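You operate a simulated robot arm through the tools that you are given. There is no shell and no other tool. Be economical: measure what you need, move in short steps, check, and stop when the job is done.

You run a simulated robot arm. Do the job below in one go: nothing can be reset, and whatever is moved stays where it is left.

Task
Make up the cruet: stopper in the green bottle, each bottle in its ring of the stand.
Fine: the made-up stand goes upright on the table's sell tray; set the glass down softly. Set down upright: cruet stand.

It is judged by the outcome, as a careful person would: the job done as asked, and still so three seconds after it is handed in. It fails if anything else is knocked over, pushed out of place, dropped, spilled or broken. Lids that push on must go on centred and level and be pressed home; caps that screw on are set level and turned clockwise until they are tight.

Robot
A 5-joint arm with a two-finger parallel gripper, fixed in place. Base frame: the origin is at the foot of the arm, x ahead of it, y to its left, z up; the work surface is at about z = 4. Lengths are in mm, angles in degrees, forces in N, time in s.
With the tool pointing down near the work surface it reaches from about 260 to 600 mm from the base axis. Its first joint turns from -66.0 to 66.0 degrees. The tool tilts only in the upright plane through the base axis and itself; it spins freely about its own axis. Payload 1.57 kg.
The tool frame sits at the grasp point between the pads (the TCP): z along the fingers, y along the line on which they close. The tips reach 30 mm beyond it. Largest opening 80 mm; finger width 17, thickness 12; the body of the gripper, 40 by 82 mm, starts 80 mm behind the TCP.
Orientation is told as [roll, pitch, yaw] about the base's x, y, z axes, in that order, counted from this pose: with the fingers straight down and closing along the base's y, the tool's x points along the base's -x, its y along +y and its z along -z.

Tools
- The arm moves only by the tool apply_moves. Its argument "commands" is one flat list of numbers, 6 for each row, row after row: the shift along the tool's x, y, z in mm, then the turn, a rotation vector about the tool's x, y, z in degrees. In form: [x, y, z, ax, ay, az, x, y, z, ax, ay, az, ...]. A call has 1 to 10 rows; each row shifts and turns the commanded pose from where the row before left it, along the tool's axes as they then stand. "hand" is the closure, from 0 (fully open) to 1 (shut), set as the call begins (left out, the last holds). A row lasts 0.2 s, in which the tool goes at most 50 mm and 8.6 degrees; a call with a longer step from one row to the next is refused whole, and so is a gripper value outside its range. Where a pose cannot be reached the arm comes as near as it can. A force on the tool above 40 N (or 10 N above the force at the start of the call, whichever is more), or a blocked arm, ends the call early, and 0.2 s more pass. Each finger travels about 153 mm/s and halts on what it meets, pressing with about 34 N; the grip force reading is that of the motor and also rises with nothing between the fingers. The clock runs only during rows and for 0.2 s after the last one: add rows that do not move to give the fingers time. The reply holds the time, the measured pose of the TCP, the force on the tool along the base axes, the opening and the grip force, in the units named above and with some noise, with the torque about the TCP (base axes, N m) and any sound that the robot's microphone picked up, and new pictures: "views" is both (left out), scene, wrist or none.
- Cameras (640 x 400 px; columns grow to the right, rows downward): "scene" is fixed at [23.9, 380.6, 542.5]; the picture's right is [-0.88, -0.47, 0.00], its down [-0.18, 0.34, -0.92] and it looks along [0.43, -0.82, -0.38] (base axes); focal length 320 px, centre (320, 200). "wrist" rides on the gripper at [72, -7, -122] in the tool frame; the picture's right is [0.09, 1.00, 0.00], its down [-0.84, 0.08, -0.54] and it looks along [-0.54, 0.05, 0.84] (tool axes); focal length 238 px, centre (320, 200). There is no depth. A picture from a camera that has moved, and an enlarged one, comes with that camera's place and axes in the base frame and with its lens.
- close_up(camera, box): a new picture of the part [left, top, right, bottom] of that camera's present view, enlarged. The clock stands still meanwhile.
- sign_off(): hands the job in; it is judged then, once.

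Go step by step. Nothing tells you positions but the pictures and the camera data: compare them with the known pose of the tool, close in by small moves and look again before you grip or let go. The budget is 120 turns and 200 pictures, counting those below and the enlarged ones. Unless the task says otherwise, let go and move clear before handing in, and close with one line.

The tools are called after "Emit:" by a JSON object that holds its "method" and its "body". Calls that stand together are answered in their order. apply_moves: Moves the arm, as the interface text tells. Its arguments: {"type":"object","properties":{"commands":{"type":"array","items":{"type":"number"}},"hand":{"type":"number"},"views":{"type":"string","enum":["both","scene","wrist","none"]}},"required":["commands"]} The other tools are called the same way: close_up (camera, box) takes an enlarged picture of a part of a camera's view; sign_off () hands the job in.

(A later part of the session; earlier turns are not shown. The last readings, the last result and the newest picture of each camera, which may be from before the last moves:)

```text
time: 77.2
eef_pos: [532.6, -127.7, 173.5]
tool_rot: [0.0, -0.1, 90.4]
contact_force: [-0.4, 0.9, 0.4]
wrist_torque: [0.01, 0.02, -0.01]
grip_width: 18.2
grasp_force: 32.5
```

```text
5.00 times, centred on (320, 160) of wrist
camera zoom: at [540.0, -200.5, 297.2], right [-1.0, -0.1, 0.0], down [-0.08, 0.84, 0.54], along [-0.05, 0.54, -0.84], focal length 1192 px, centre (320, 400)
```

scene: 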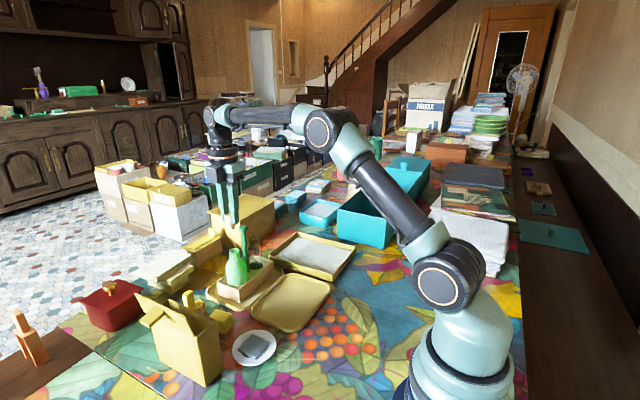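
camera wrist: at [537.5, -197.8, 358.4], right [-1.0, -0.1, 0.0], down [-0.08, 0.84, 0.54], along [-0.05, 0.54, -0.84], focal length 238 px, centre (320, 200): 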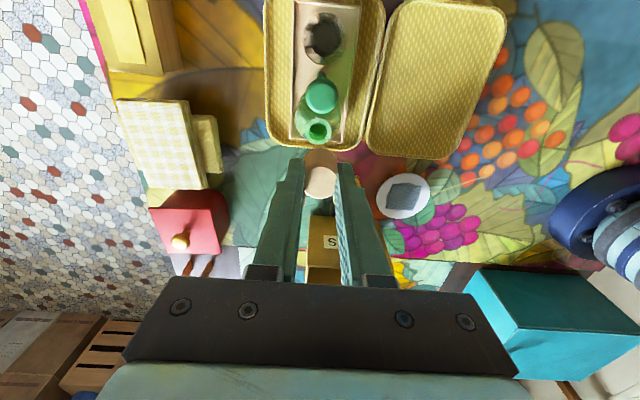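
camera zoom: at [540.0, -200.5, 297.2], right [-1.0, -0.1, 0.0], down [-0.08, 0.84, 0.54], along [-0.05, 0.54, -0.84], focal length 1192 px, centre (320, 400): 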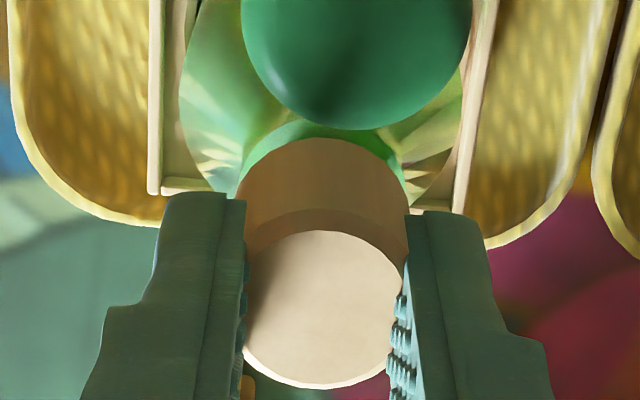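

Emit:
{"method": "apply_moves", "body": {"commands": [0, 0, 2, 0, 0, 0, 0, 0, 0, 0, 0, 0], "views": "none"}}

Emit:
{"method": "close_up", "body": {"camera": "scene", "box": [220, 225, 255, 260]}}

```text
time: 77.8
eef_pos: [533.1, -126.0, 172.3]
tool_rot: [0.1, 0.0, 90.4]
contact_force: [0.2, 2.4, 2.5]
wrist_torque: [0.12, 0.04, -0.02]
grip_width: 18.0
grasp_force: 32.6
```

```text
11.43 times, centred on (238, 242) of scene
camera zoom: at [23.9, 380.6, 542.5], right [-0.88, -0.47, 0.0], down [-0.18, 0.34, -0.92], along [0.43, -0.82, -0.38], focal length 3654 px, centre (1263, -286)
```

zoom: 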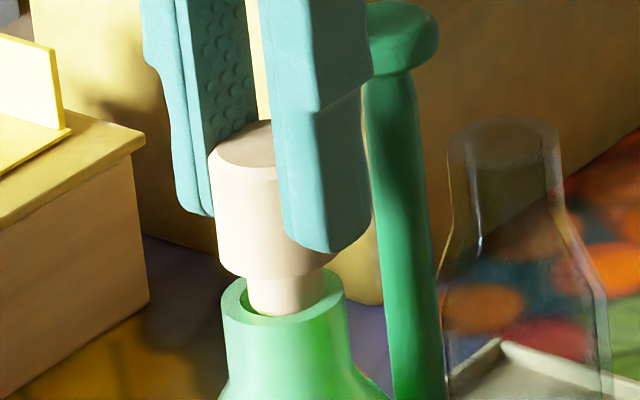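

Emit:
{"method": "apply_moves", "body": {"commands": [-1.0, -0.3, 0, 0, 0, 0, 0, 0, 0, 0, 0, 0], "views": "none"}}

Emit:
{"method": "apply_moves", "body": {"commands": [0, 0, 1.5, 0, 0, 0, 0, 0, 0, 0, 0, 0], "views": "none"}}

Emit:
{"method": "close_up", "body": {"camera": "scene", "box": [220, 225, 255, 260]}}

```text
time: 78.4
eef_pos: [531.0, -127.8, 171.3]
tool_rot: [0.0, 0.1, 90.2]
contact_force: [-0.1, 1.8, 0.4]
wrist_torque: [0.07, -0.05, -0.03]
grip_width: 18.0
grasp_force: 32.3
```

```text
time: 79.0
eef_pos: [531.7, -127.1, 169.6]
tool_rot: [0.0, 0.0, 90.3]
contact_force: [-0.3, 1.1, -0.2]
wrist_torque: [0.02, -0.01, 0.0]
grip_width: 18.1
grasp_force: 32.0
```

```text
11.43 times, centred on (238, 242) of scene
camera zoom: at [23.9, 380.6, 542.5], right [-0.88, -0.47, 0.0], down [-0.18, 0.34, -0.92], along [0.43, -0.82, -0.38], focal length 3654 px, centre (1263, -286)
```

zoom: 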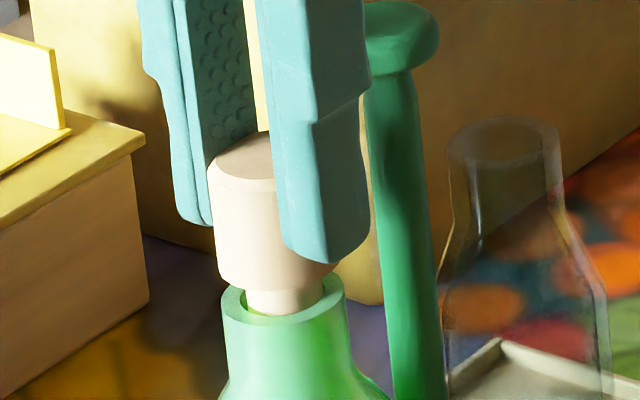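

Emit:
{"method": "apply_moves", "body": {"commands": [0, 0, 2, 0, 0, 0, 0, 0, 0, 0, 0, 0], "views": "none"}}

Emit:
{"method": "apply_moves", "body": {"commands": [0, 0, 2, 0, 0, 0, 0, 0, 0, 0, 0, 0], "views": "none"}}

Emit:
{"method": "close_up", "body": {"camera": "scene", "box": [220, 225, 255, 260]}}

```text
time: 79.6
eef_pos: [532.0, -126.6, 168.0]
tool_rot: [0.0, 0.0, 90.3]
contact_force: [-0.7, -0.2, 0.6]
wrist_torque: [-0.04, 0.0, -0.01]
grip_width: 19.7
grasp_force: 33.7
```

```text
time: 80.2
eef_pos: [532.6, -128.0, 166.4]
tool_rot: [0.1, 0.1, 90.3]
contact_force: [0.4, 0.4, 0.2]
wrist_torque: [-0.02, -0.03, 0.02]
grip_width: 22.0
grasp_force: 33.6
```

```text
11.43 times, centred on (238, 242) of scene
camera zoom: at [23.9, 380.6, 542.5], right [-0.88, -0.47, 0.0], down [-0.18, 0.34, -0.92], along [0.43, -0.82, -0.38], focal length 3654 px, centre (1263, -286)
```

zoom: 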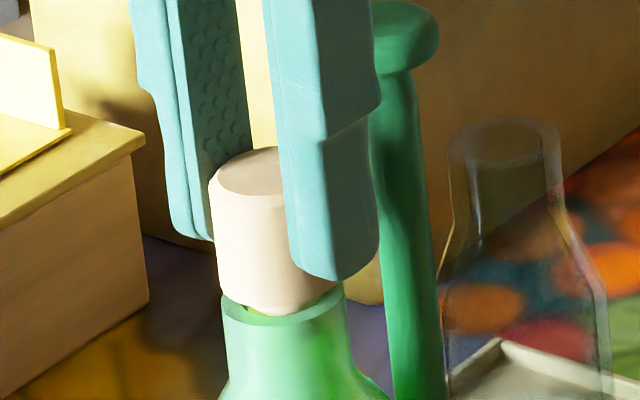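

Emit:
{"method": "apply_moves", "body": {"commands": [0, 0, 1.5, 0, 0, 0, 0, 0, 0, 0, 0, 0], "views": "none"}}

Emit:
{"method": "close_up", "body": {"camera": "scene", "box": [225, 230, 255, 260]}}

Emit:
{"method": "close_up", "body": {"camera": "wrist", "box": [280, 120, 360, 200]}}

```text
time: 80.8
eef_pos: [531.7, -127.9, 164.3]
tool_rot: [0.0, 0.1, 90.4]
contact_force: [0.3, 1.4, -0.1]
wrist_torque: [0.01, 0.0, -0.01]
grip_width: 21.8
grasp_force: 34.2
```

```text
13.33 times, centred on (240, 245) of scene
camera zoom: at [23.9, 380.6, 542.5], right [-0.88, -0.47, 0.0], down [-0.18, 0.34, -0.92], along [0.43, -0.82, -0.38], focal length 4263 px, centre (1387, -400)
```

zoom: 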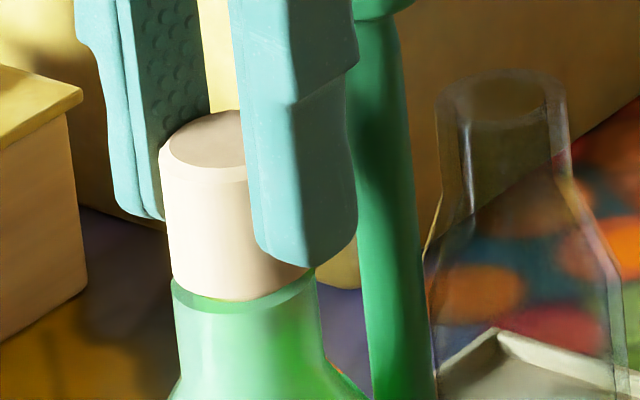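

```text
5.00 times, centred on (320, 160) of wrist
camera zoom: at [539.8, -200.3, 288.0], right [-1.0, -0.1, 0.0], down [-0.08, 0.84, 0.54], along [-0.05, 0.54, -0.84], focal length 1192 px, centre (320, 400)
```

zoom: 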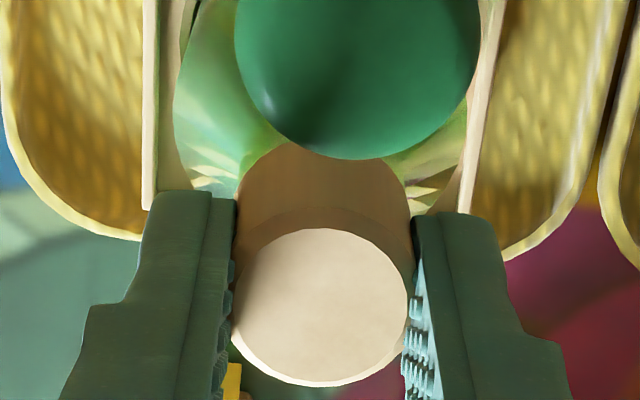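

Emit:
{"method": "apply_moves", "body": {"commands": [0, 0, 1, 0, 0, 0, 0, 0, 0, 0, 0, 0], "views": "none"}}

Emit:
{"method": "close_up", "body": {"camera": "scene", "box": [225, 230, 255, 260]}}

```text
time: 81.4
eef_pos: [532.7, -127.1, 164.0]
tool_rot: [0.1, -0.1, 90.3]
contact_force: [0.7, 2.3, -0.3]
wrist_torque: [0.04, -0.01, 0.0]
grip_width: 22.1
grasp_force: 33.6
```

```text
13.33 times, centred on (240, 245) of scene
camera zoom: at [23.9, 380.6, 542.5], right [-0.88, -0.47, 0.0], down [-0.18, 0.34, -0.92], along [0.43, -0.82, -0.38], focal length 4263 px, centre (1387, -400)
```

zoom: 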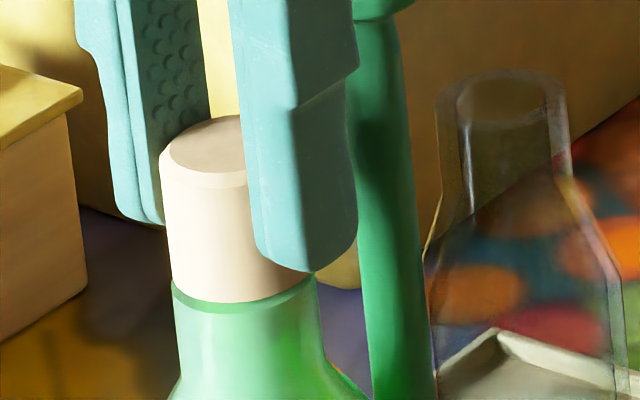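

Emit:
{"method": "apply_moves", "body": {"commands": [0, 0, 0.8, 0, 0, 0, 0, 0, 0, 0, 0, 0], "views": "none"}}

Emit:
{"method": "apply_moves", "body": {"commands": [0, 0, 0.8, 0, 0, 0, 0, 0, 0, 0, 0, 0], "views": "none"}}

Emit:
{"method": "close_up", "body": {"camera": "scene", "box": [225, 230, 255, 260]}}

```text
time: 82.0
eef_pos: [532.7, -127.5, 163.7]
tool_rot: [0.0, -0.1, 90.5]
contact_force: [-1.9, 1.2, 3.4]
wrist_torque: [0.04, 0.03, 0.06]
grip_width: 22.2
grasp_force: 34.2
```

```text
time: 82.6
eef_pos: [532.5, -128.3, 163.4]
tool_rot: [-0.1, -0.1, 90.3]
contact_force: [-1.7, 2.8, 11.6]
wrist_torque: [0.1, 0.07, 0.04]
grip_width: 22.0
grasp_force: 34.4
```

```text
13.33 times, centred on (240, 245) of scene
camera zoom: at [23.9, 380.6, 542.5], right [-0.88, -0.47, 0.0], down [-0.18, 0.34, -0.92], along [0.43, -0.82, -0.38], focal length 4263 px, centre (1387, -400)
```

zoom: 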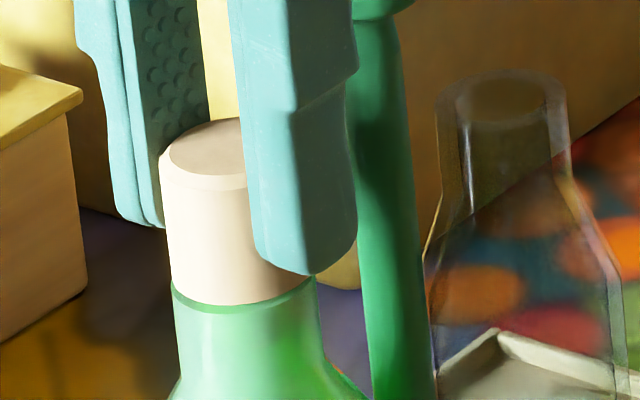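

Stopper is in to its head. I'll release, then press it home from above with closed fingertips.

Emit:
{"method": "apply_moves", "body": {"commands": [0, 0, -0.5, 0, 0, 0, 0, 0, 0, 0, 0, 0], "views": "none"}}

Emit:
{"method": "apply_moves", "body": {"commands": [0, 0, 0, 0, 0, 0, 0, 0, 0, 0, 0, 0], "hand": 0.5, "views": "none"}}

Emit:
{"method": "apply_moves", "body": {"commands": [0, 0, -10, 0, 0, 0, 0, 0, -25, 0, 0, 0, 0, 0, -20, 0, 0, 0, 0, 0, 0, 0, 0, 0], "views": "scene"}}

Emit:
{"method": "close_up", "body": {"camera": "scene", "box": [215, 220, 275, 280]}}

Emit:
{"method": "close_up", "body": {"camera": "wrist", "box": [270, 90, 370, 190]}}

```text
time: 83.2
eef_pos: [533.9, -127.9, 162.2]
tool_rot: [-0.1, 0.1, 90.3]
contact_force: [-3.3, 1.3, 14.4]
wrist_torque: [0.04, 0.1, 0.04]
grip_width: 21.8
grasp_force: 33.9
```

```text
time: 83.8
eef_pos: [532.5, -127.8, 161.4]
tool_rot: [0.0, -0.1, 90.3]
contact_force: [0.1, 0.3, 0.0]
wrist_torque: [-0.01, 0.01, -0.01]
grip_width: 39.8
grasp_force: 0.0
```

```text
time: 84.8
eef_pos: [534.0, -126.4, 217.5]
tool_rot: [0.0, -0.1, 90.4]
contact_force: [-0.5, 0.3, 0.3]
wrist_torque: [-0.03, 0.01, 0.01]
grip_width: 40.0
grasp_force: 0.0
```

scene: 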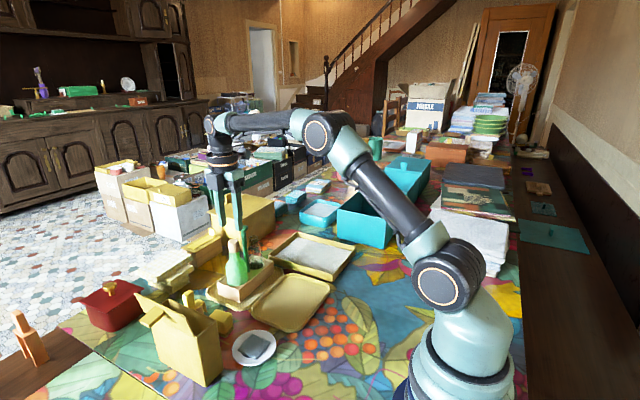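

```text
6.67 times, centred on (245, 250) of scene
camera zoom: at [23.9, 380.6, 542.5], right [-0.88, -0.47, 0.0], down [-0.18, 0.34, -0.92], along [0.43, -0.82, -0.38], focal length 2131 px, centre (820, -133)
```

zoom: 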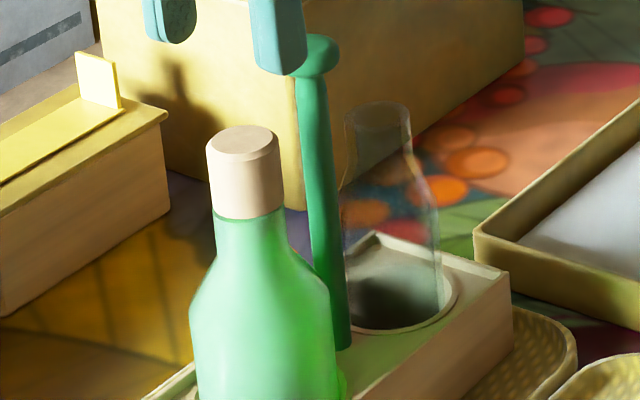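

```text
4.00 times, centred on (320, 140) of wrist
camera zoom: at [540.9, -199.6, 341.4], right [-1.0, -0.1, 0.0], down [-0.08, 0.84, 0.54], along [-0.05, 0.54, -0.84], focal length 953 px, centre (320, 440)
```

zoom: 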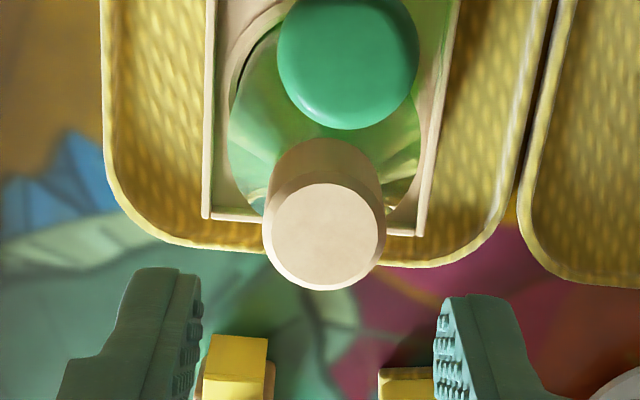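

Emit:
{"method": "apply_moves", "body": {"commands": [1.2, 0.8, 0, 0, 0, 0, 0, 0, 0, 0, 0, 0, 0, 0, 15, 0, 0, 0, 0, 0, 12, 0, 0, 0, 0, 0, 0, 0, 0, 0], "hand": 1, "views": "none"}}

Emit:
{"method": "close_up", "body": {"camera": "scene", "box": [215, 210, 265, 260]}}

Emit:
{"method": "close_up", "body": {"camera": "wrist", "box": [280, 100, 360, 180]}}

```text
time: 86.0
eef_pos: [532.1, -127.7, 187.8]
tool_rot: [-0.1, 0.0, 90.2]
contact_force: [-0.2, -1.1, 0.4]
wrist_torque: [-0.02, 0.0, 0.01]
grip_width: 0.2
grasp_force: 20.8
```

```text
8.00 times, centred on (240, 235) of scene
camera zoom: at [23.9, 380.6, 542.5], right [-0.88, -0.47, 0.0], down [-0.18, 0.34, -0.92], along [0.43, -0.82, -0.38], focal length 2558 px, centre (960, -80)
```

zoom: 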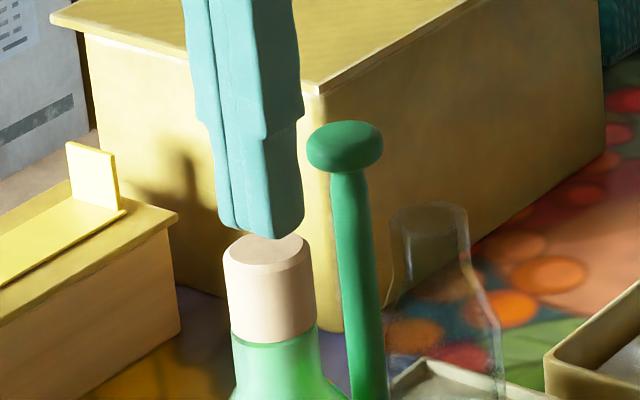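

```text
5.00 times, centred on (320, 140) of wrist
camera zoom: at [539.6, -200.4, 312.8], right [-1.0, -0.1, 0.0], down [-0.08, 0.84, 0.54], along [-0.05, 0.54, -0.84], focal length 1192 px, centre (320, 500)
```

zoom: 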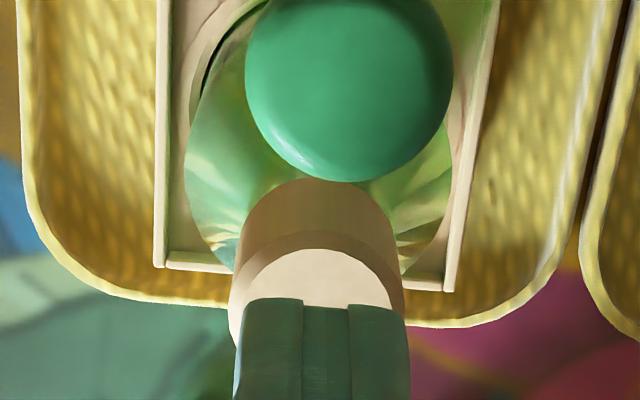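

Emit:
{"method": "apply_moves", "body": {"commands": [0, 0.5, 2, 0, 0, 0, 0, 0, 0, 0, 0, 0], "views": "none"}}

Emit:
{"method": "apply_moves", "body": {"commands": [0, 0, 1.5, 0, 0, 0, 0, 0, 0, 0, 0, 0], "views": "none"}}

Emit:
{"method": "apply_moves", "body": {"commands": [0, 0, 1, 0, 0, 0, 0, 0, 0, 0, 0, 0], "views": "none"}}

```text
time: 86.6
eef_pos: [532.2, -127.9, 188.2]
tool_rot: [0.1, 0.0, 90.3]
contact_force: [-0.5, 0.3, 0.1]
wrist_torque: [0.02, 0.01, -0.01]
grip_width: 0.1
grasp_force: 20.7
```

```text
time: 87.2
eef_pos: [531.1, -128.8, 186.3]
tool_rot: [0.0, -0.1, 90.2]
contact_force: [0.2, -0.2, 0.1]
wrist_torque: [0.01, -0.02, 0.03]
grip_width: 0.2
grasp_force: 20.8
```

```text
time: 87.8
eef_pos: [531.3, -128.2, 186.1]
tool_rot: [-0.1, 0.0, 90.3]
contact_force: [-0.3, 0.4, -0.8]
wrist_torque: [-0.04, 0.0, 0.01]
grip_width: 0.2
grasp_force: 21.3
```

Emit:
{"method": "apply_moves", "body": {"commands": [0, 0, 1, 0, 0, 0, 0, 0, 0, 0, 0, 0], "views": "none"}}

Emit:
{"method": "apply_moves", "body": {"commands": [0, 0, 1, 0, 0, 0, 0, 0, 0, 0, 0, 0], "views": "none"}}

Emit:
{"method": "apply_moves", "body": {"commands": [0, 0, 1, 0, 0, 0, 0, 0, 0, 0, 0, 0], "views": "none"}}

Emit:
{"method": "close_up", "body": {"camera": "scene", "box": [220, 215, 260, 260]}}

```text
time: 88.4
eef_pos: [531.2, -127.9, 184.4]
tool_rot: [0.1, 0.0, 90.3]
contact_force: [-0.3, -0.4, 0.5]
wrist_torque: [0.0, 0.0, -0.02]
grip_width: 0.0
grasp_force: 21.4
```

```text
time: 89.0
eef_pos: [532.2, -128.3, 183.6]
tool_rot: [0.0, 0.0, 90.4]
contact_force: [0.2, -0.2, 0.5]
wrist_torque: [0.0, -0.02, -0.03]
grip_width: 0.1
grasp_force: 20.8
```

```text
time: 89.6
eef_pos: [530.7, -129.3, 182.0]
tool_rot: [0.0, -0.1, 90.5]
contact_force: [0.2, 0.8, 0.6]
wrist_torque: [0.0, 0.02, -0.02]
grip_width: 0.1
grasp_force: 21.5
```

```text
8.89 times, centred on (240, 238) of scene
camera zoom: at [23.9, 380.6, 542.5], right [-0.88, -0.47, 0.0], down [-0.18, 0.34, -0.92], along [0.43, -0.82, -0.38], focal length 2842 px, centre (1031, -133)
```

zoom: 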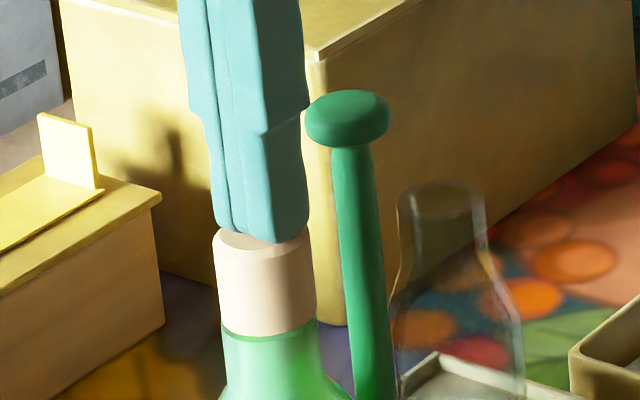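

Emit:
{"method": "apply_moves", "body": {"commands": [0, 0, 1, 0, 0, 0, 0, 0, 0, 0, 0, 0], "views": "none"}}

Emit:
{"method": "apply_moves", "body": {"commands": [0, 0, 1, 0, 0, 0, 0, 0, 0, 0, 0, 0], "views": "none"}}

Emit:
{"method": "apply_moves", "body": {"commands": [0, 0, 1, 0, 0, 0, 0, 0, 0, 0, 0, 0], "views": "none"}}

Emit:
{"method": "close_up", "body": {"camera": "scene", "box": [220, 215, 260, 260]}}

```text
time: 90.2
eef_pos: [531.7, -129.0, 182.2]
tool_rot: [0.0, 0.0, 90.4]
contact_force: [-1.9, 2.8, 7.7]
wrist_torque: [0.04, 0.1, 0.04]
grip_width: 0.1
grasp_force: 21.2
```

```text
time: 90.8
eef_pos: [530.3, -128.9, 182.1]
tool_rot: [0.0, 0.0, 90.3]
contact_force: [-5.8, 1.5, 16.8]
wrist_torque: [0.04, 0.16, 0.0]
grip_width: 0.0
grasp_force: 21.0
```

```text
time: 91.4
eef_pos: [531.8, -128.3, 181.3]
tool_rot: [-0.2, 0.1, 90.3]
contact_force: [-6.5, -1.6, 28.5]
wrist_torque: [0.02, 0.17, 0.03]
grip_width: 0.1
grasp_force: 21.0
```

```text
8.89 times, centred on (240, 238) of scene
camera zoom: at [23.8, 380.6, 542.4], right [-0.88, -0.47, 0.0], down [-0.18, 0.34, -0.92], along [0.43, -0.82, -0.38], focal length 2842 px, centre (1031, -133)
```

zoom: 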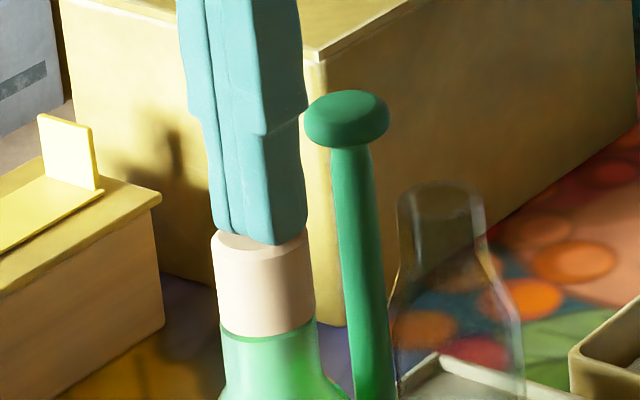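

Emit:
{"method": "apply_moves", "body": {"commands": [0, 0, 0.6, 0, 0, 0, 0, 0, 0, 0, 0, 0], "views": "none"}}

Emit:
{"method": "apply_moves", "body": {"commands": [0, 0, -3, 0, 0, 0, 0, 0, -20, 0, 0, 0, 0, 0, -40, 0, 0, 0, 0, 0, -15, 0, 0, 0, 0, 0, 0, 0, 0, 0]}}

Emit:
{"method": "close_up", "body": {"camera": "scene", "box": [200, 215, 290, 310]}}

Emit:
{"method": "close_up", "body": {"camera": "wrist", "box": [240, 40, 400, 180]}}

```text
time: 92.0
eef_pos: [531.9, -128.8, 180.6]
tool_rot: [-0.4, 0.0, 90.4]
contact_force: [-8.0, 1.7, 32.9]
wrist_torque: [0.07, 0.28, -0.02]
grip_width: 0.0
grasp_force: 21.1
```

```text
time: 93.2
eef_pos: [532.6, -128.0, 256.6]
tool_rot: [0.1, 0.0, 90.4]
contact_force: [1.1, 0.1, 0.4]
wrist_torque: [-0.01, -0.02, 0.01]
grip_width: 0.1
grasp_force: 21.3
camera wrist: at [538.8, -201.0, 380.6], right [-1.0, -0.1, 0.0], down [-0.08, 0.84, 0.54], along [-0.05, 0.54, -0.84], focal length 238 px, centre (320, 200)
```

scene: 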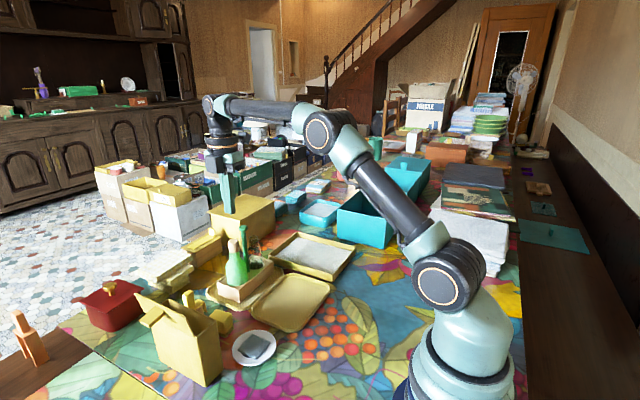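
wrist: 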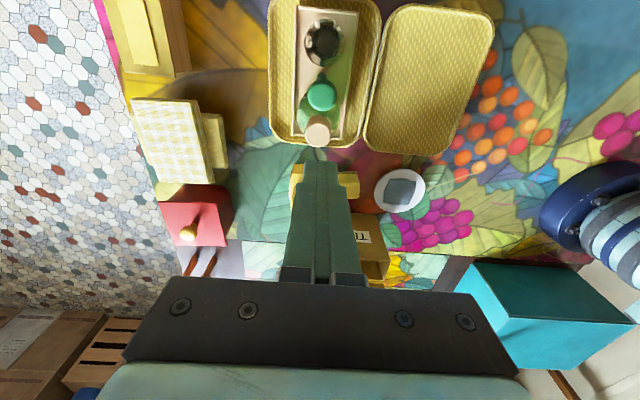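

```text
4.21 times, centred on (245, 262) of scene
camera zoom: at [23.9, 380.6, 542.5], right [-0.88, -0.47, 0.0], down [-0.18, 0.34, -0.92], along [0.43, -0.82, -0.38], focal length 1346 px, centre (636, -63)
```

zoom: 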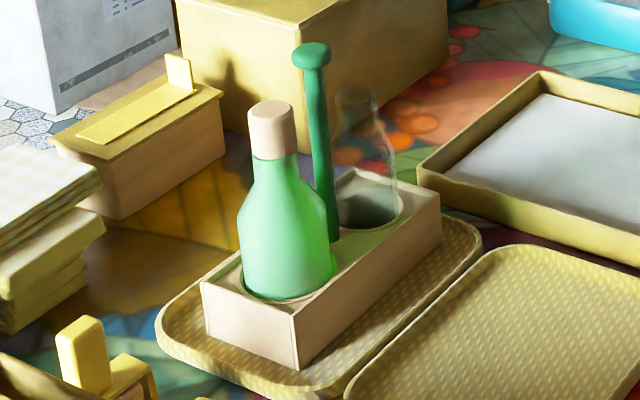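

```text
2.86 times, centred on (320, 110) of wrist
camera zoom: at [538.8, -201.0, 380.6], right [-1.0, -0.1, 0.0], down [-0.08, 0.84, 0.54], along [-0.05, 0.54, -0.84], focal length 681 px, centre (320, 457)
```

zoom: 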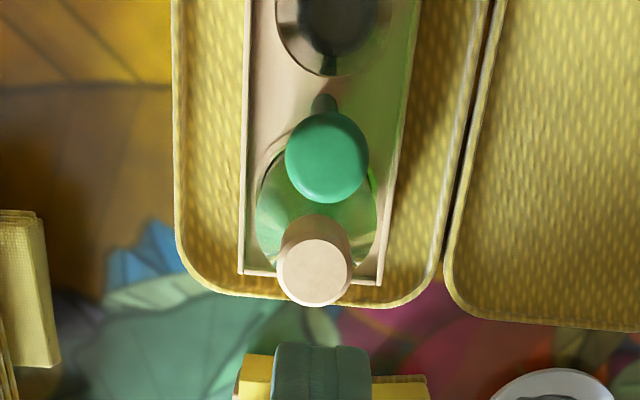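

The stopper is home and level. To carry the stand I'll grip the post's knob with the fingers closing along y, which resists the side imbalance, so I turn the tool back and hover over the post.

Emit:
{"method": "apply_moves", "body": {"commands": [20, 0, 0, 0, 0, 8.5, 0, 0, 0, 0, 0, 8.5, 0, 0, 0, 0, 0, 8.5, 0, 0, 0, 0, 0, 8.5, 0, 0, 0, 0, 0, 8.5, 0, 0, 0, 0, 0, 8.5, 0, 0, 0, 0, 0, 8.5, 0, 0, 0, 0, 0, 8.5, 0, 0, 0, 0, 0, 8.5, 0, 0, 0, 0, 0, 8.5], "hand": 0.5, "views": "none"}}

Emit:
{"method": "apply_moves", "body": {"commands": [0, 0, 0, 0, 0, 5.3, 0, -19, 0, 0, 0, 0, 0, 0, 0, 0, 0, 0]}}

Emit:
{"method": "close_up", "body": {"camera": "wrist", "box": [240, 60, 400, 220]}}

```text
time: 95.4
eef_pos: [531.0, -148.6, 257.9]
tool_rot: [-0.1, 0.0, 5.1]
contact_force: [0.2, -0.3, -0.3]
wrist_torque: [0.03, -0.03, 0.0]
grip_width: 40.2
grasp_force: 0.2
```

```text
time: 96.2
eef_pos: [532.1, -169.6, 256.6]
tool_rot: [0.0, 0.0, 0.0]
contact_force: [-0.4, -0.1, 0.2]
wrist_torque: [0.01, 0.01, 0.03]
grip_width: 39.9
grasp_force: 0.0
camera wrist: at [460.1, -176.0, 380.3], right [-0.09, 1.0, 0.0], down [0.84, 0.08, 0.54], along [0.54, 0.05, -0.84], focal length 238 px, centre (320, 200)
```

scene: 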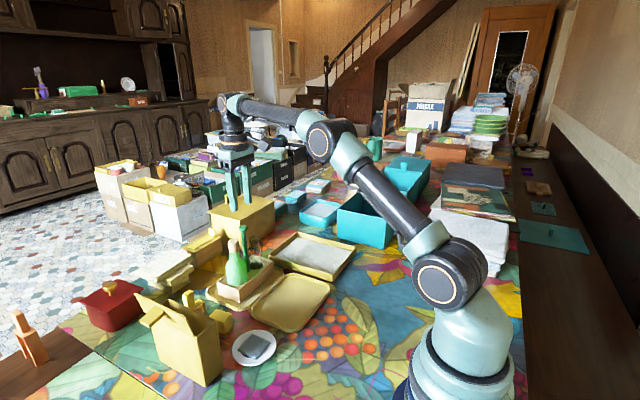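
wrist: 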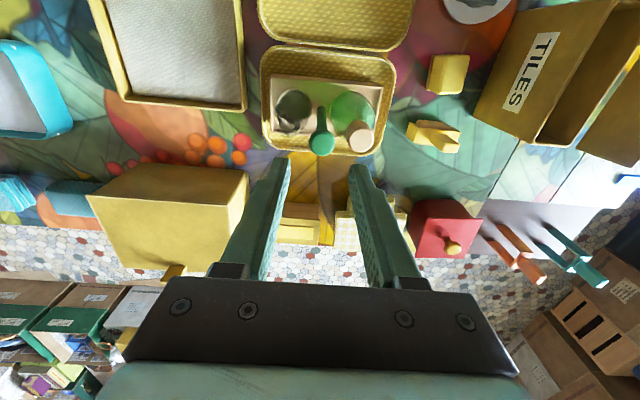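

```text
2.50 times, centred on (320, 140) of wrist
camera zoom: at [460.1, -176.0, 380.3], right [-0.09, 1.0, 0.0], down [0.84, 0.08, 0.54], along [0.54, 0.05, -0.84], focal length 596 px, centre (320, 350)
```

zoom: 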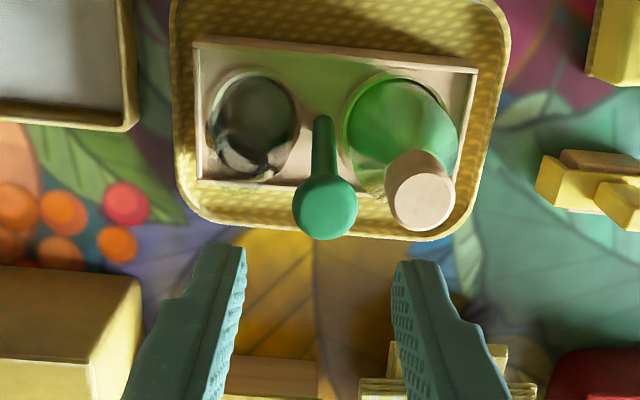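

Emit:
{"method": "apply_moves", "body": {"commands": [0.3, 1.4, 20, 0, 0, 0, 0, 0, 25, 0, 0, 0, 0, 0, 16, 0, 0, 0, 0, 0, 0, 0, 0, 0], "views": "none"}}

Emit:
{"method": "close_up", "body": {"camera": "wrist", "box": [260, 100, 380, 220]}}

Emit:
{"method": "close_up", "body": {"camera": "scene", "box": [215, 205, 275, 265]}}

```text
time: 97.2
eef_pos: [531.0, -165.6, 195.6]
tool_rot: [0.0, -0.1, 0.0]
contact_force: [-0.3, 0.1, 0.6]
wrist_torque: [0.03, 0.0, 0.04]
grip_width: 40.1
grasp_force: 0.1
```

```text
3.33 times, centred on (320, 160) of wrist
camera zoom: at [459.3, -172.9, 319.8], right [-0.09, 1.0, 0.0], down [0.84, 0.08, 0.54], along [0.54, 0.05, -0.84], focal length 794 px, centre (320, 333)
```

zoom: 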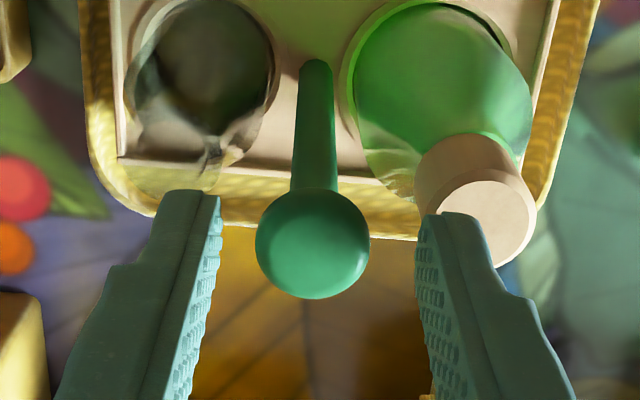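

```text
6.67 times, centred on (245, 235) of scene
camera zoom: at [23.9, 380.6, 542.5], right [-0.88, -0.47, 0.0], down [-0.18, 0.34, -0.92], along [0.43, -0.82, -0.38], focal length 2131 px, centre (820, -33)
```

zoom: 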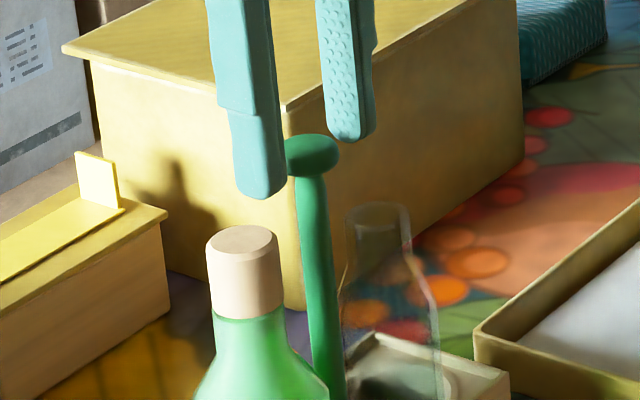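

Emit:
{"method": "apply_moves", "body": {"commands": [0, -1.3, 4, 0, 0, 0, 0, 0, 0, 0, 0, 0], "views": "none"}}

Emit:
{"method": "apply_moves", "body": {"commands": [0, 0, 0, 0, 0, 0, 0, 0, 0, 0, 0, 0, 0, 0, 0, 0, 0, 0], "hand": 0.85, "views": "none"}}

Emit:
{"method": "close_up", "body": {"camera": "wrist", "box": [260, 100, 380, 220]}}

Emit:
{"method": "close_up", "body": {"camera": "scene", "box": [215, 205, 275, 265]}}

```text
time: 97.8
eef_pos: [530.7, -167.2, 192.7]
tool_rot: [0.0, 0.0, 0.0]
contact_force: [-1.4, 0.5, 0.5]
wrist_torque: [0.0, -0.01, 0.02]
grip_width: 40.1
grasp_force: 0.1
```

```text
time: 98.6
eef_pos: [532.9, -166.3, 193.6]
tool_rot: [0.0, 0.0, 0.1]
contact_force: [0.9, 1.1, -0.1]
wrist_torque: [0.25, -0.05, -0.03]
grip_width: 23.1
grasp_force: 33.9
```

```text
3.33 times, centred on (320, 160) of wrist
camera zoom: at [460.1, -174.3, 315.9], right [-0.09, 1.0, 0.0], down [0.84, 0.08, 0.54], along [0.54, 0.05, -0.84], focal length 794 px, centre (320, 333)
```

zoom: 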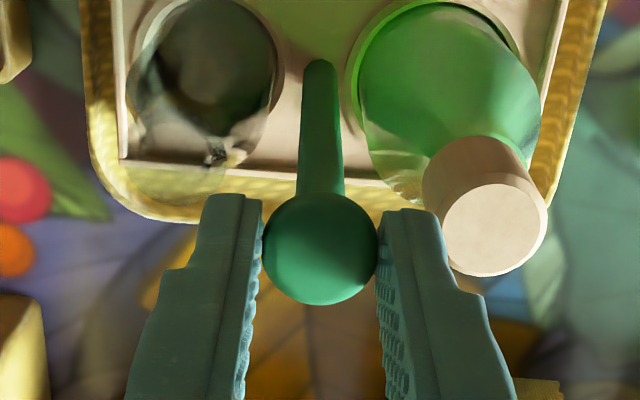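

```text
6.67 times, centred on (245, 235) of scene
camera zoom: at [23.9, 380.6, 542.5], right [-0.88, -0.47, 0.0], down [-0.18, 0.34, -0.92], along [0.43, -0.82, -0.38], focal length 2131 px, centre (820, -33)
```

zoom: 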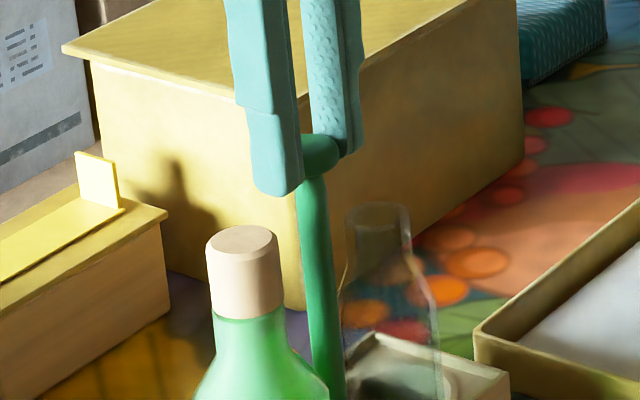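

Knob gripped (23 mm). Trial lift of a few mm.

Emit:
{"method": "apply_moves", "body": {"commands": [0, 0, -2, 0, 0, 0, 0, 0, -2, 0, 0, 0, 0, 0, -2, 0, 0, 0, 0, 0, 0, 0, 0, 0], "views": "none"}}

Emit:
{"method": "close_up", "body": {"camera": "scene", "box": [200, 200, 310, 310]}}

```text
time: 99.6
eef_pos: [531.7, -166.6, 198.3]
tool_rot: [0.0, 0.0, 0.0]
contact_force: [0.4, -0.1, -5.6]
wrist_torque: [0.03, 0.01, 0.04]
grip_width: 22.9
grasp_force: 34.3
```

```text
3.64 times, centred on (255, 255) of scene
camera zoom: at [24.0, 380.6, 542.5], right [-0.88, -0.47, 0.0], down [-0.18, 0.34, -0.92], along [0.43, -0.82, -0.38], focal length 1163 px, centre (556, 0)
```

zoom: 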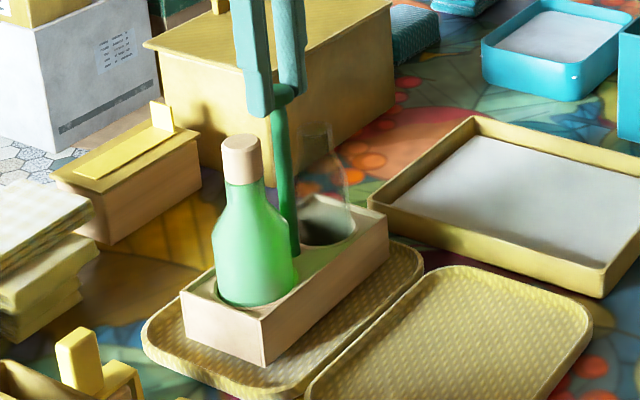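

Emit:
{"method": "apply_moves", "body": {"commands": [0, 0, -8, 0, 0, 0, 0, 0, -14, 0, 0, 0, 0, 0, -16, 0, 0, 0, 0, 0, -16, 0, 0, 0, 0, 0, -10, 0, 0, 0, 12, 0, 0, 0, 0, 0, 20, 0, 0, 0, 0, 0, 24, 0, 0, 0, 0, 0, 24, 0, 0, 0, 0, 0, 18, 0, 0, 0, 0, 0]}}

Emit:
{"method": "close_up", "body": {"camera": "scene", "box": [200, 180, 370, 310]}}

```text
time: 101.8
eef_pos: [432.6, -168.1, 261.2]
tool_rot: [0.0, -0.1, -0.1]
contact_force: [-1.1, 0.9, -5.5]
wrist_torque: [-0.04, 0.03, -0.01]
grip_width: 23.0
grasp_force: 33.6
camera wrist: at [361.4, -175.7, 385.5], right [-0.09, 1.0, 0.0], down [0.84, 0.08, 0.54], along [0.54, 0.05, -0.84], focal length 238 px, centre (320, 200)
```

scene: 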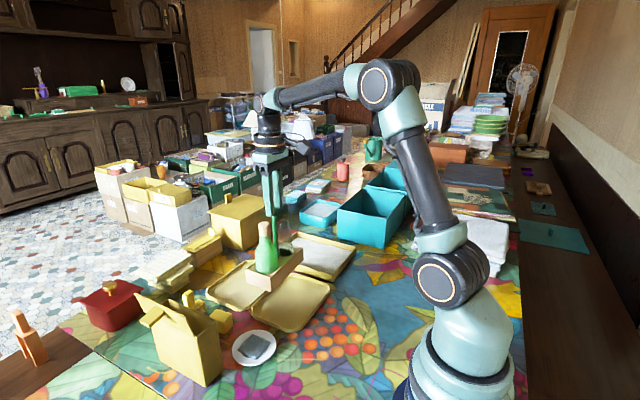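
wrist: 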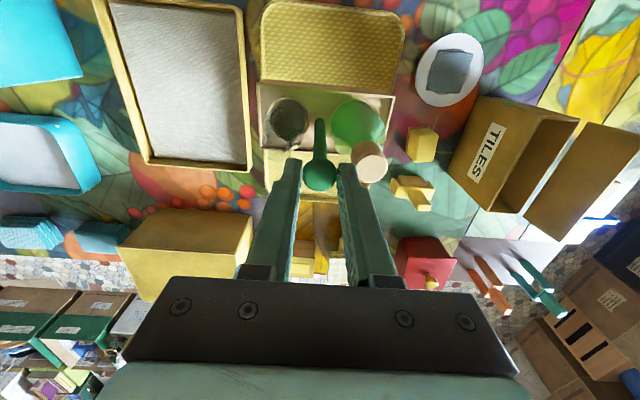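

```text
3.08 times, centred on (285, 245) of scene
camera zoom: at [24.0, 380.6, 542.5], right [-0.88, -0.47, 0.0], down [-0.18, 0.34, -0.92], along [0.43, -0.82, -0.38], focal length 984 px, centre (428, 62)
```

zoom: 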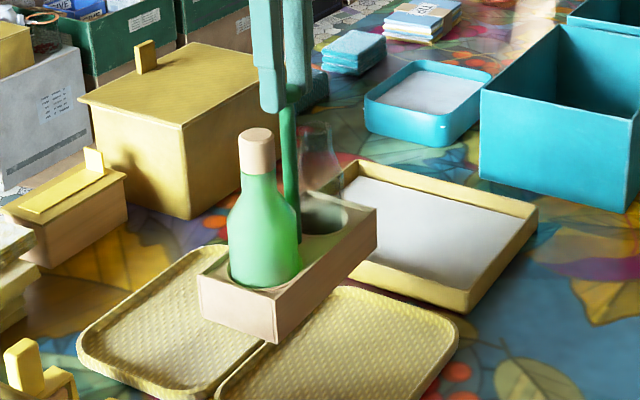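

Held level. Before setting down I check the surroundings once more for any label marking the sell tray.

Emit:
{"method": "close_up", "body": {"camera": "scene", "box": [90, 100, 350, 250]}}

Emit:
{"method": "close_up", "body": {"camera": "scene", "box": [270, 140, 520, 290]}}

Emit:
{"method": "close_up", "body": {"camera": "wrist", "box": [0, 0, 270, 260]}}

Emit:
{"method": "close_up", "body": {"camera": "scene", "box": [0, 60, 240, 210]}}

```text
2.46 times, centred on (220, 175) of scene
camera zoom: at [24.0, 380.6, 542.5], right [-0.88, -0.47, 0.0], down [-0.18, 0.34, -0.92], along [0.43, -0.82, -0.38], focal length 787 px, centre (566, 262)
```

zoom: 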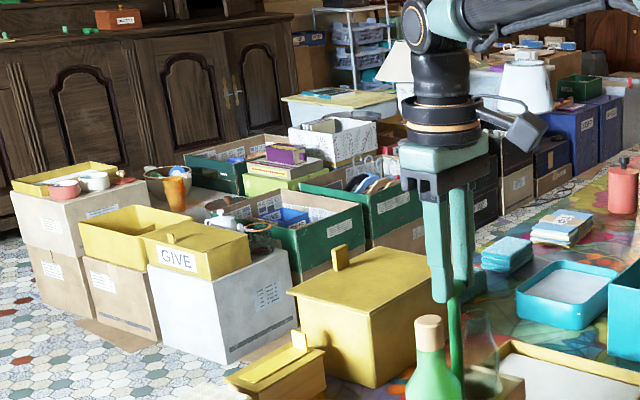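

```text
2.56 times, centred on (395, 215) of scene
camera zoom: at [24.0, 380.6, 542.5], right [-0.88, -0.47, 0.0], down [-0.18, 0.34, -0.92], along [0.43, -0.82, -0.38], focal length 818 px, centre (128, 162)
```

zoom: 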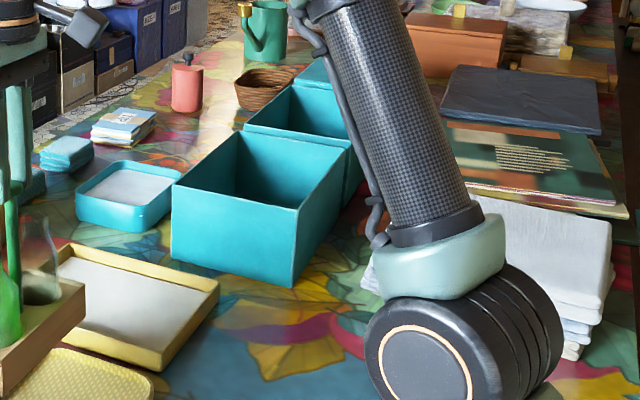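

```text
1.54 times, centred on (135, 130) of wrist
camera zoom: at [361.4, -175.7, 385.5], right [-0.09, 1.0, 0.0], down [0.84, 0.08, 0.54], along [0.54, 0.05, -0.84], focal length 367 px, centre (605, 308)
```

zoom: 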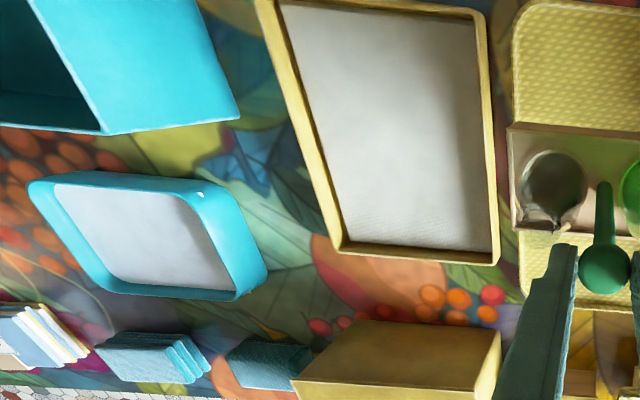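

```text
2.67 times, centred on (120, 135) of scene
camera zoom: at [24.0, 380.6, 542.5], right [-0.88, -0.47, 0.0], down [-0.18, 0.34, -0.92], along [0.43, -0.82, -0.38], focal length 853 px, centre (853, 373)
```

zoom: 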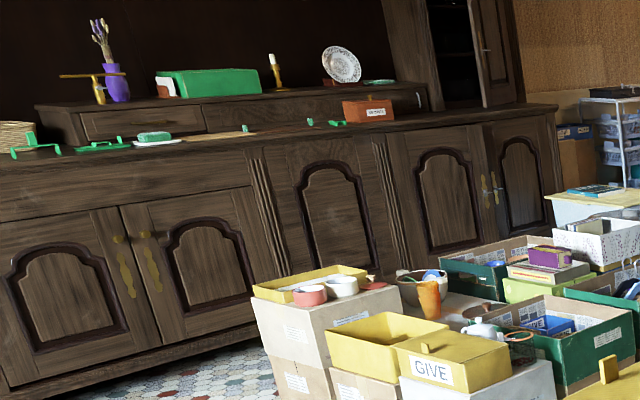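

The yellow lined tray is the only reachable, stand-sized one, so I carry the stand over it.

Emit:
{"method": "apply_moves", "body": {"commands": [0, -12, 0, 0, 0, 0, 0, -20, 0, 0, 0, 0, 0, -25, 0, 0, 0, 0, 0, -25, 0, 0, 0, 0, 0, -25, 0, 0, 0, 0, 0, -25, 0, 0, 0, 0, 0, -22, 0, 0, 0, 0, 0, -16, 0, 0, 0, 0, 0, -10, 0, 0, 0, 0, 0, 0, 0, 0, 0, 0], "views": "none"}}

Emit:
{"method": "apply_moves", "body": {"commands": [0, 0, 0, 0, 0, -4, 0, 0, 0, 0, 0, -7, 0, 0, 0, 0, 0, -8.5, 0, 0, 0, 0, 0, -8.5, 0, 0, 0, 0, 0, -8.5, 0, 0, 0, 0, 0, -8.5, 0, 0, 0, 0, 0, -8.5, 0, 0, 0, 0, 0, -8.5, 0, 0, 0, 0, 0, -8.5, 0, 0, 0, 0, 0, -8.5], "views": "none"}}

Emit:
{"method": "apply_moves", "body": {"commands": [0, 0, 0, 0, 0, -7, 0, 0, 0, 0, 0, -4, 0, 0, 0, 0, 0, 0]}}

Emit:
{"method": "close_up", "body": {"camera": "scene", "box": [240, 170, 380, 300]}}

```text
time: 104.0
eef_pos: [433.0, -348.9, 261.0]
tool_rot: [0.0, 0.0, 0.1]
contact_force: [0.3, -0.1, -5.8]
wrist_torque: [-0.03, 0.0, 0.01]
grip_width: 23.0
grasp_force: 34.4
```

```text
time: 106.2
eef_pos: [433.6, -347.4, 261.6]
tool_rot: [0.0, 0.1, 79.2]
contact_force: [0.3, 0.5, -5.8]
wrist_torque: [-0.04, -0.03, 0.0]
grip_width: 23.1
grasp_force: 34.0
```

```text
time: 107.0
eef_pos: [434.5, -346.5, 262.7]
tool_rot: [0.0, -0.1, 90.1]
contact_force: [0.3, 0.4, -5.5]
wrist_torque: [-0.02, -0.02, 0.01]
grip_width: 23.1
grasp_force: 33.9
camera wrist: at [440.6, -419.5, 384.7], right [-1.0, -0.09, 0.0], down [-0.08, 0.84, 0.54], along [-0.05, 0.54, -0.84], focal length 238 px, centre (320, 200)
```

scene: 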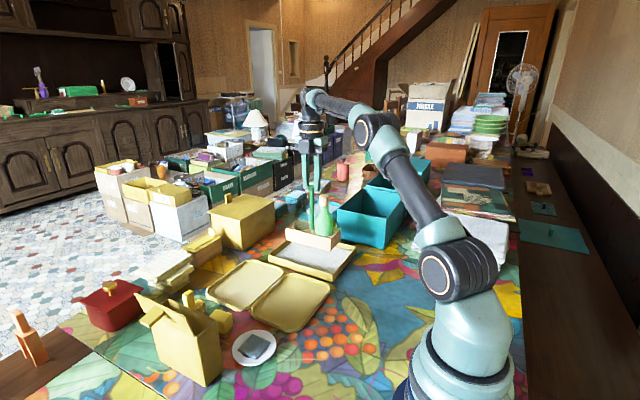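
wrist: 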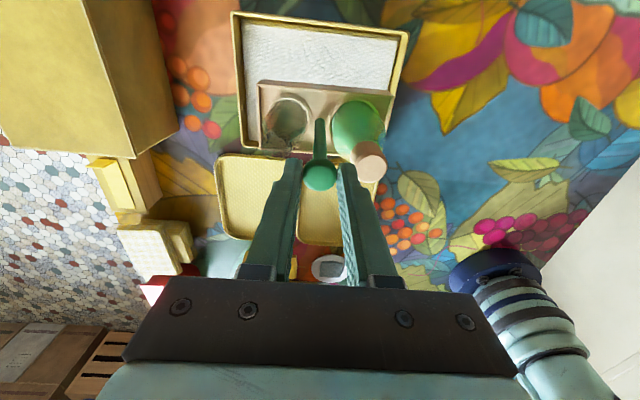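

```text
3.08 times, centred on (310, 235) of scene
camera zoom: at [24.0, 380.6, 542.5], right [-0.88, -0.47, 0.0], down [-0.18, 0.34, -0.92], along [0.43, -0.82, -0.38], focal length 984 px, centre (351, 92)
```

zoom: 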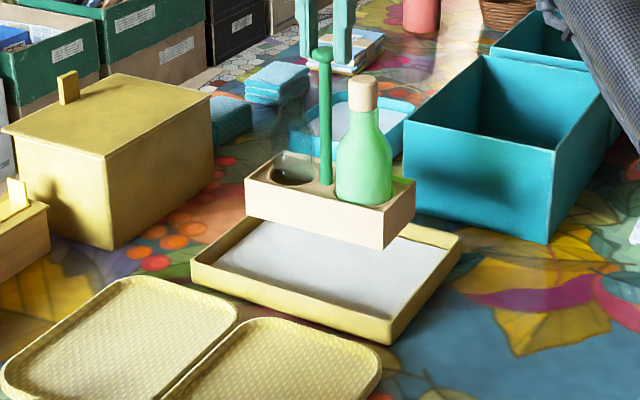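

Stand is level and over the tray. Lowering gently.

Emit:
{"method": "apply_moves", "body": {"commands": [5, 0, 5, 0, 0, 0, 0, 0, 12, 0, 0, 0, 0, 0, 15, 0, 0, 0, 0, 0, 12, 0, 0, 0, 0, 0, 6, 0, 0, 0, 0, 0, 0, 0, 0, 0]}}

Emit:
{"method": "close_up", "body": {"camera": "scene", "box": [250, 190, 370, 300]}}

Emit:
{"method": "close_up", "body": {"camera": "wrist", "box": [200, 0, 440, 200]}}

```text
time: 108.4
eef_pos: [434.7, -352.5, 211.5]
tool_rot: [0.0, 0.1, 90.0]
contact_force: [0.0, -1.1, -5.2]
wrist_torque: [0.0, 0.0, -0.04]
grip_width: 23.4
grasp_force: 33.9
camera wrist: at [441.5, -425.5, 334.6], right [-1.0, -0.09, 0.0], down [-0.08, 0.84, 0.54], along [-0.05, 0.54, -0.84], focal length 238 px, centre (320, 200)
```

scene: 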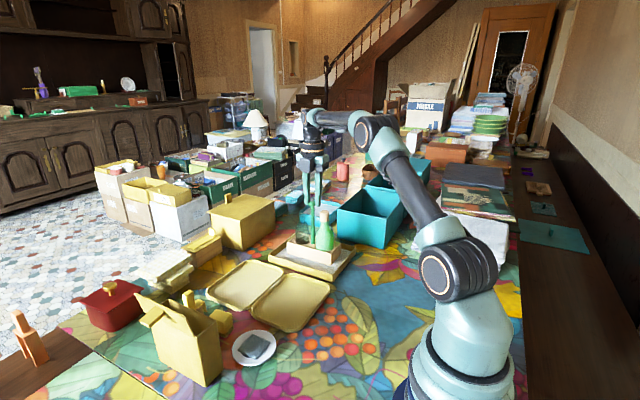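
wrist: 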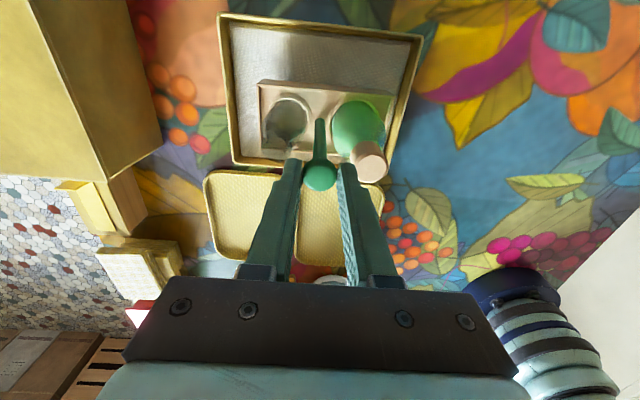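

```text
3.64 times, centred on (310, 245) of scene
camera zoom: at [24.0, 380.6, 542.5], right [-0.88, -0.47, 0.0], down [-0.18, 0.34, -0.92], along [0.43, -0.82, -0.38], focal length 1163 px, centre (356, 36)
```

zoom: 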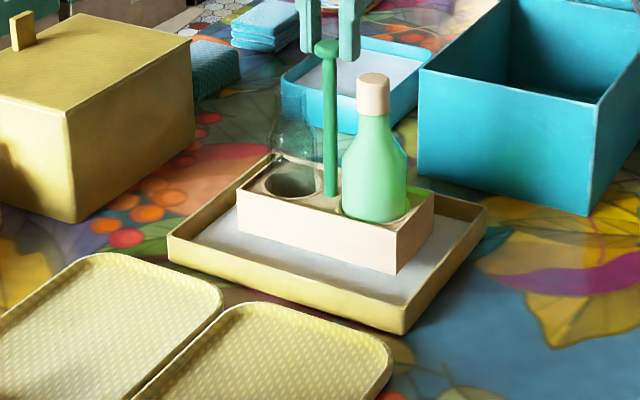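

```text
2.00 times, centred on (320, 100) of wrist
camera zoom: at [441.5, -425.5, 334.6], right [-1.0, -0.09, 0.0], down [-0.08, 0.84, 0.54], along [-0.05, 0.54, -0.84], focal length 477 px, centre (320, 400)
```

zoom: 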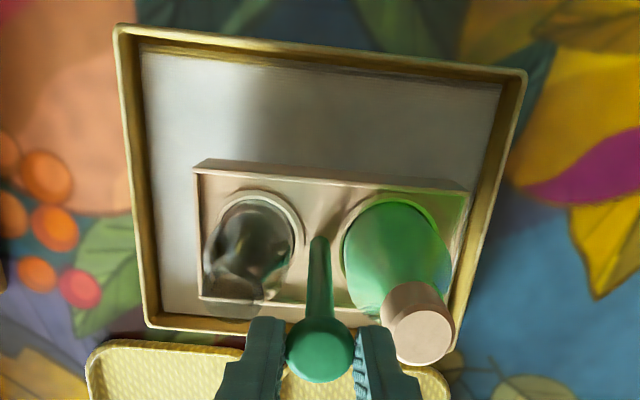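

Emit:
{"method": "apply_moves", "body": {"commands": [0, -3, 4, 0, 0, 0, 0, 0, 4, 0, 0, 0, 0, 0, 3, 0, 0, 0, 0, 0, 2, 0, 0, 0, 0, 0, 0, 0, 0, 0], "views": "none"}}

Emit:
{"method": "apply_moves", "body": {"commands": [0, 0, 1.5, 0, 0, 0, 0, 0, 1.5, 0, 0, 0, 0, 0, 0, 0, 0, 0], "views": "none"}}

Emit:
{"method": "close_up", "body": {"camera": "scene", "box": [260, 210, 360, 290]}}

```text
time: 109.6
eef_pos: [436.8, -352.8, 200.3]
tool_rot: [-0.1, 0.0, 90.0]
contact_force: [-5.7, 2.2, 12.3]
wrist_torque: [0.45, 0.4, 0.06]
grip_width: 22.8
grasp_force: 34.0
```

```text
time: 110.3
eef_pos: [437.7, -353.3, 200.7]
tool_rot: [-0.2, 0.1, 90.0]
contact_force: [-2.1, 0.1, 3.8]
wrist_torque: [-0.23, 0.26, -0.01]
grip_width: 23.0
grasp_force: 33.2
stopped in row 3: the force on the tool passed its limit at 40 N (the readings are from after the stop); the commanded pose is now the measured one
```

```text
5.00 times, centred on (310, 250) of scene
camera zoom: at [23.9, 380.6, 542.5], right [-0.88, -0.47, 0.0], down [-0.18, 0.34, -0.92], along [0.43, -0.82, -0.38], focal length 1598 px, centre (370, -50)
```

zoom: 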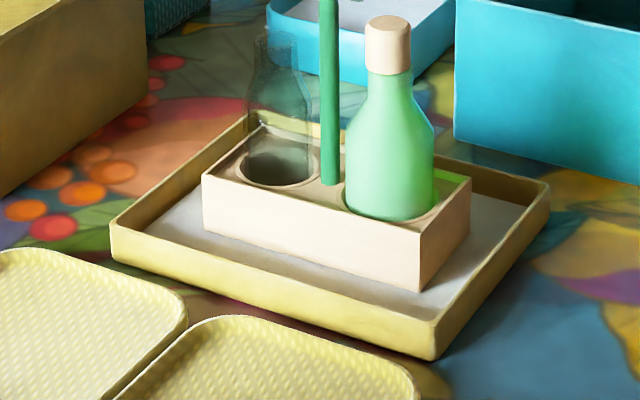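

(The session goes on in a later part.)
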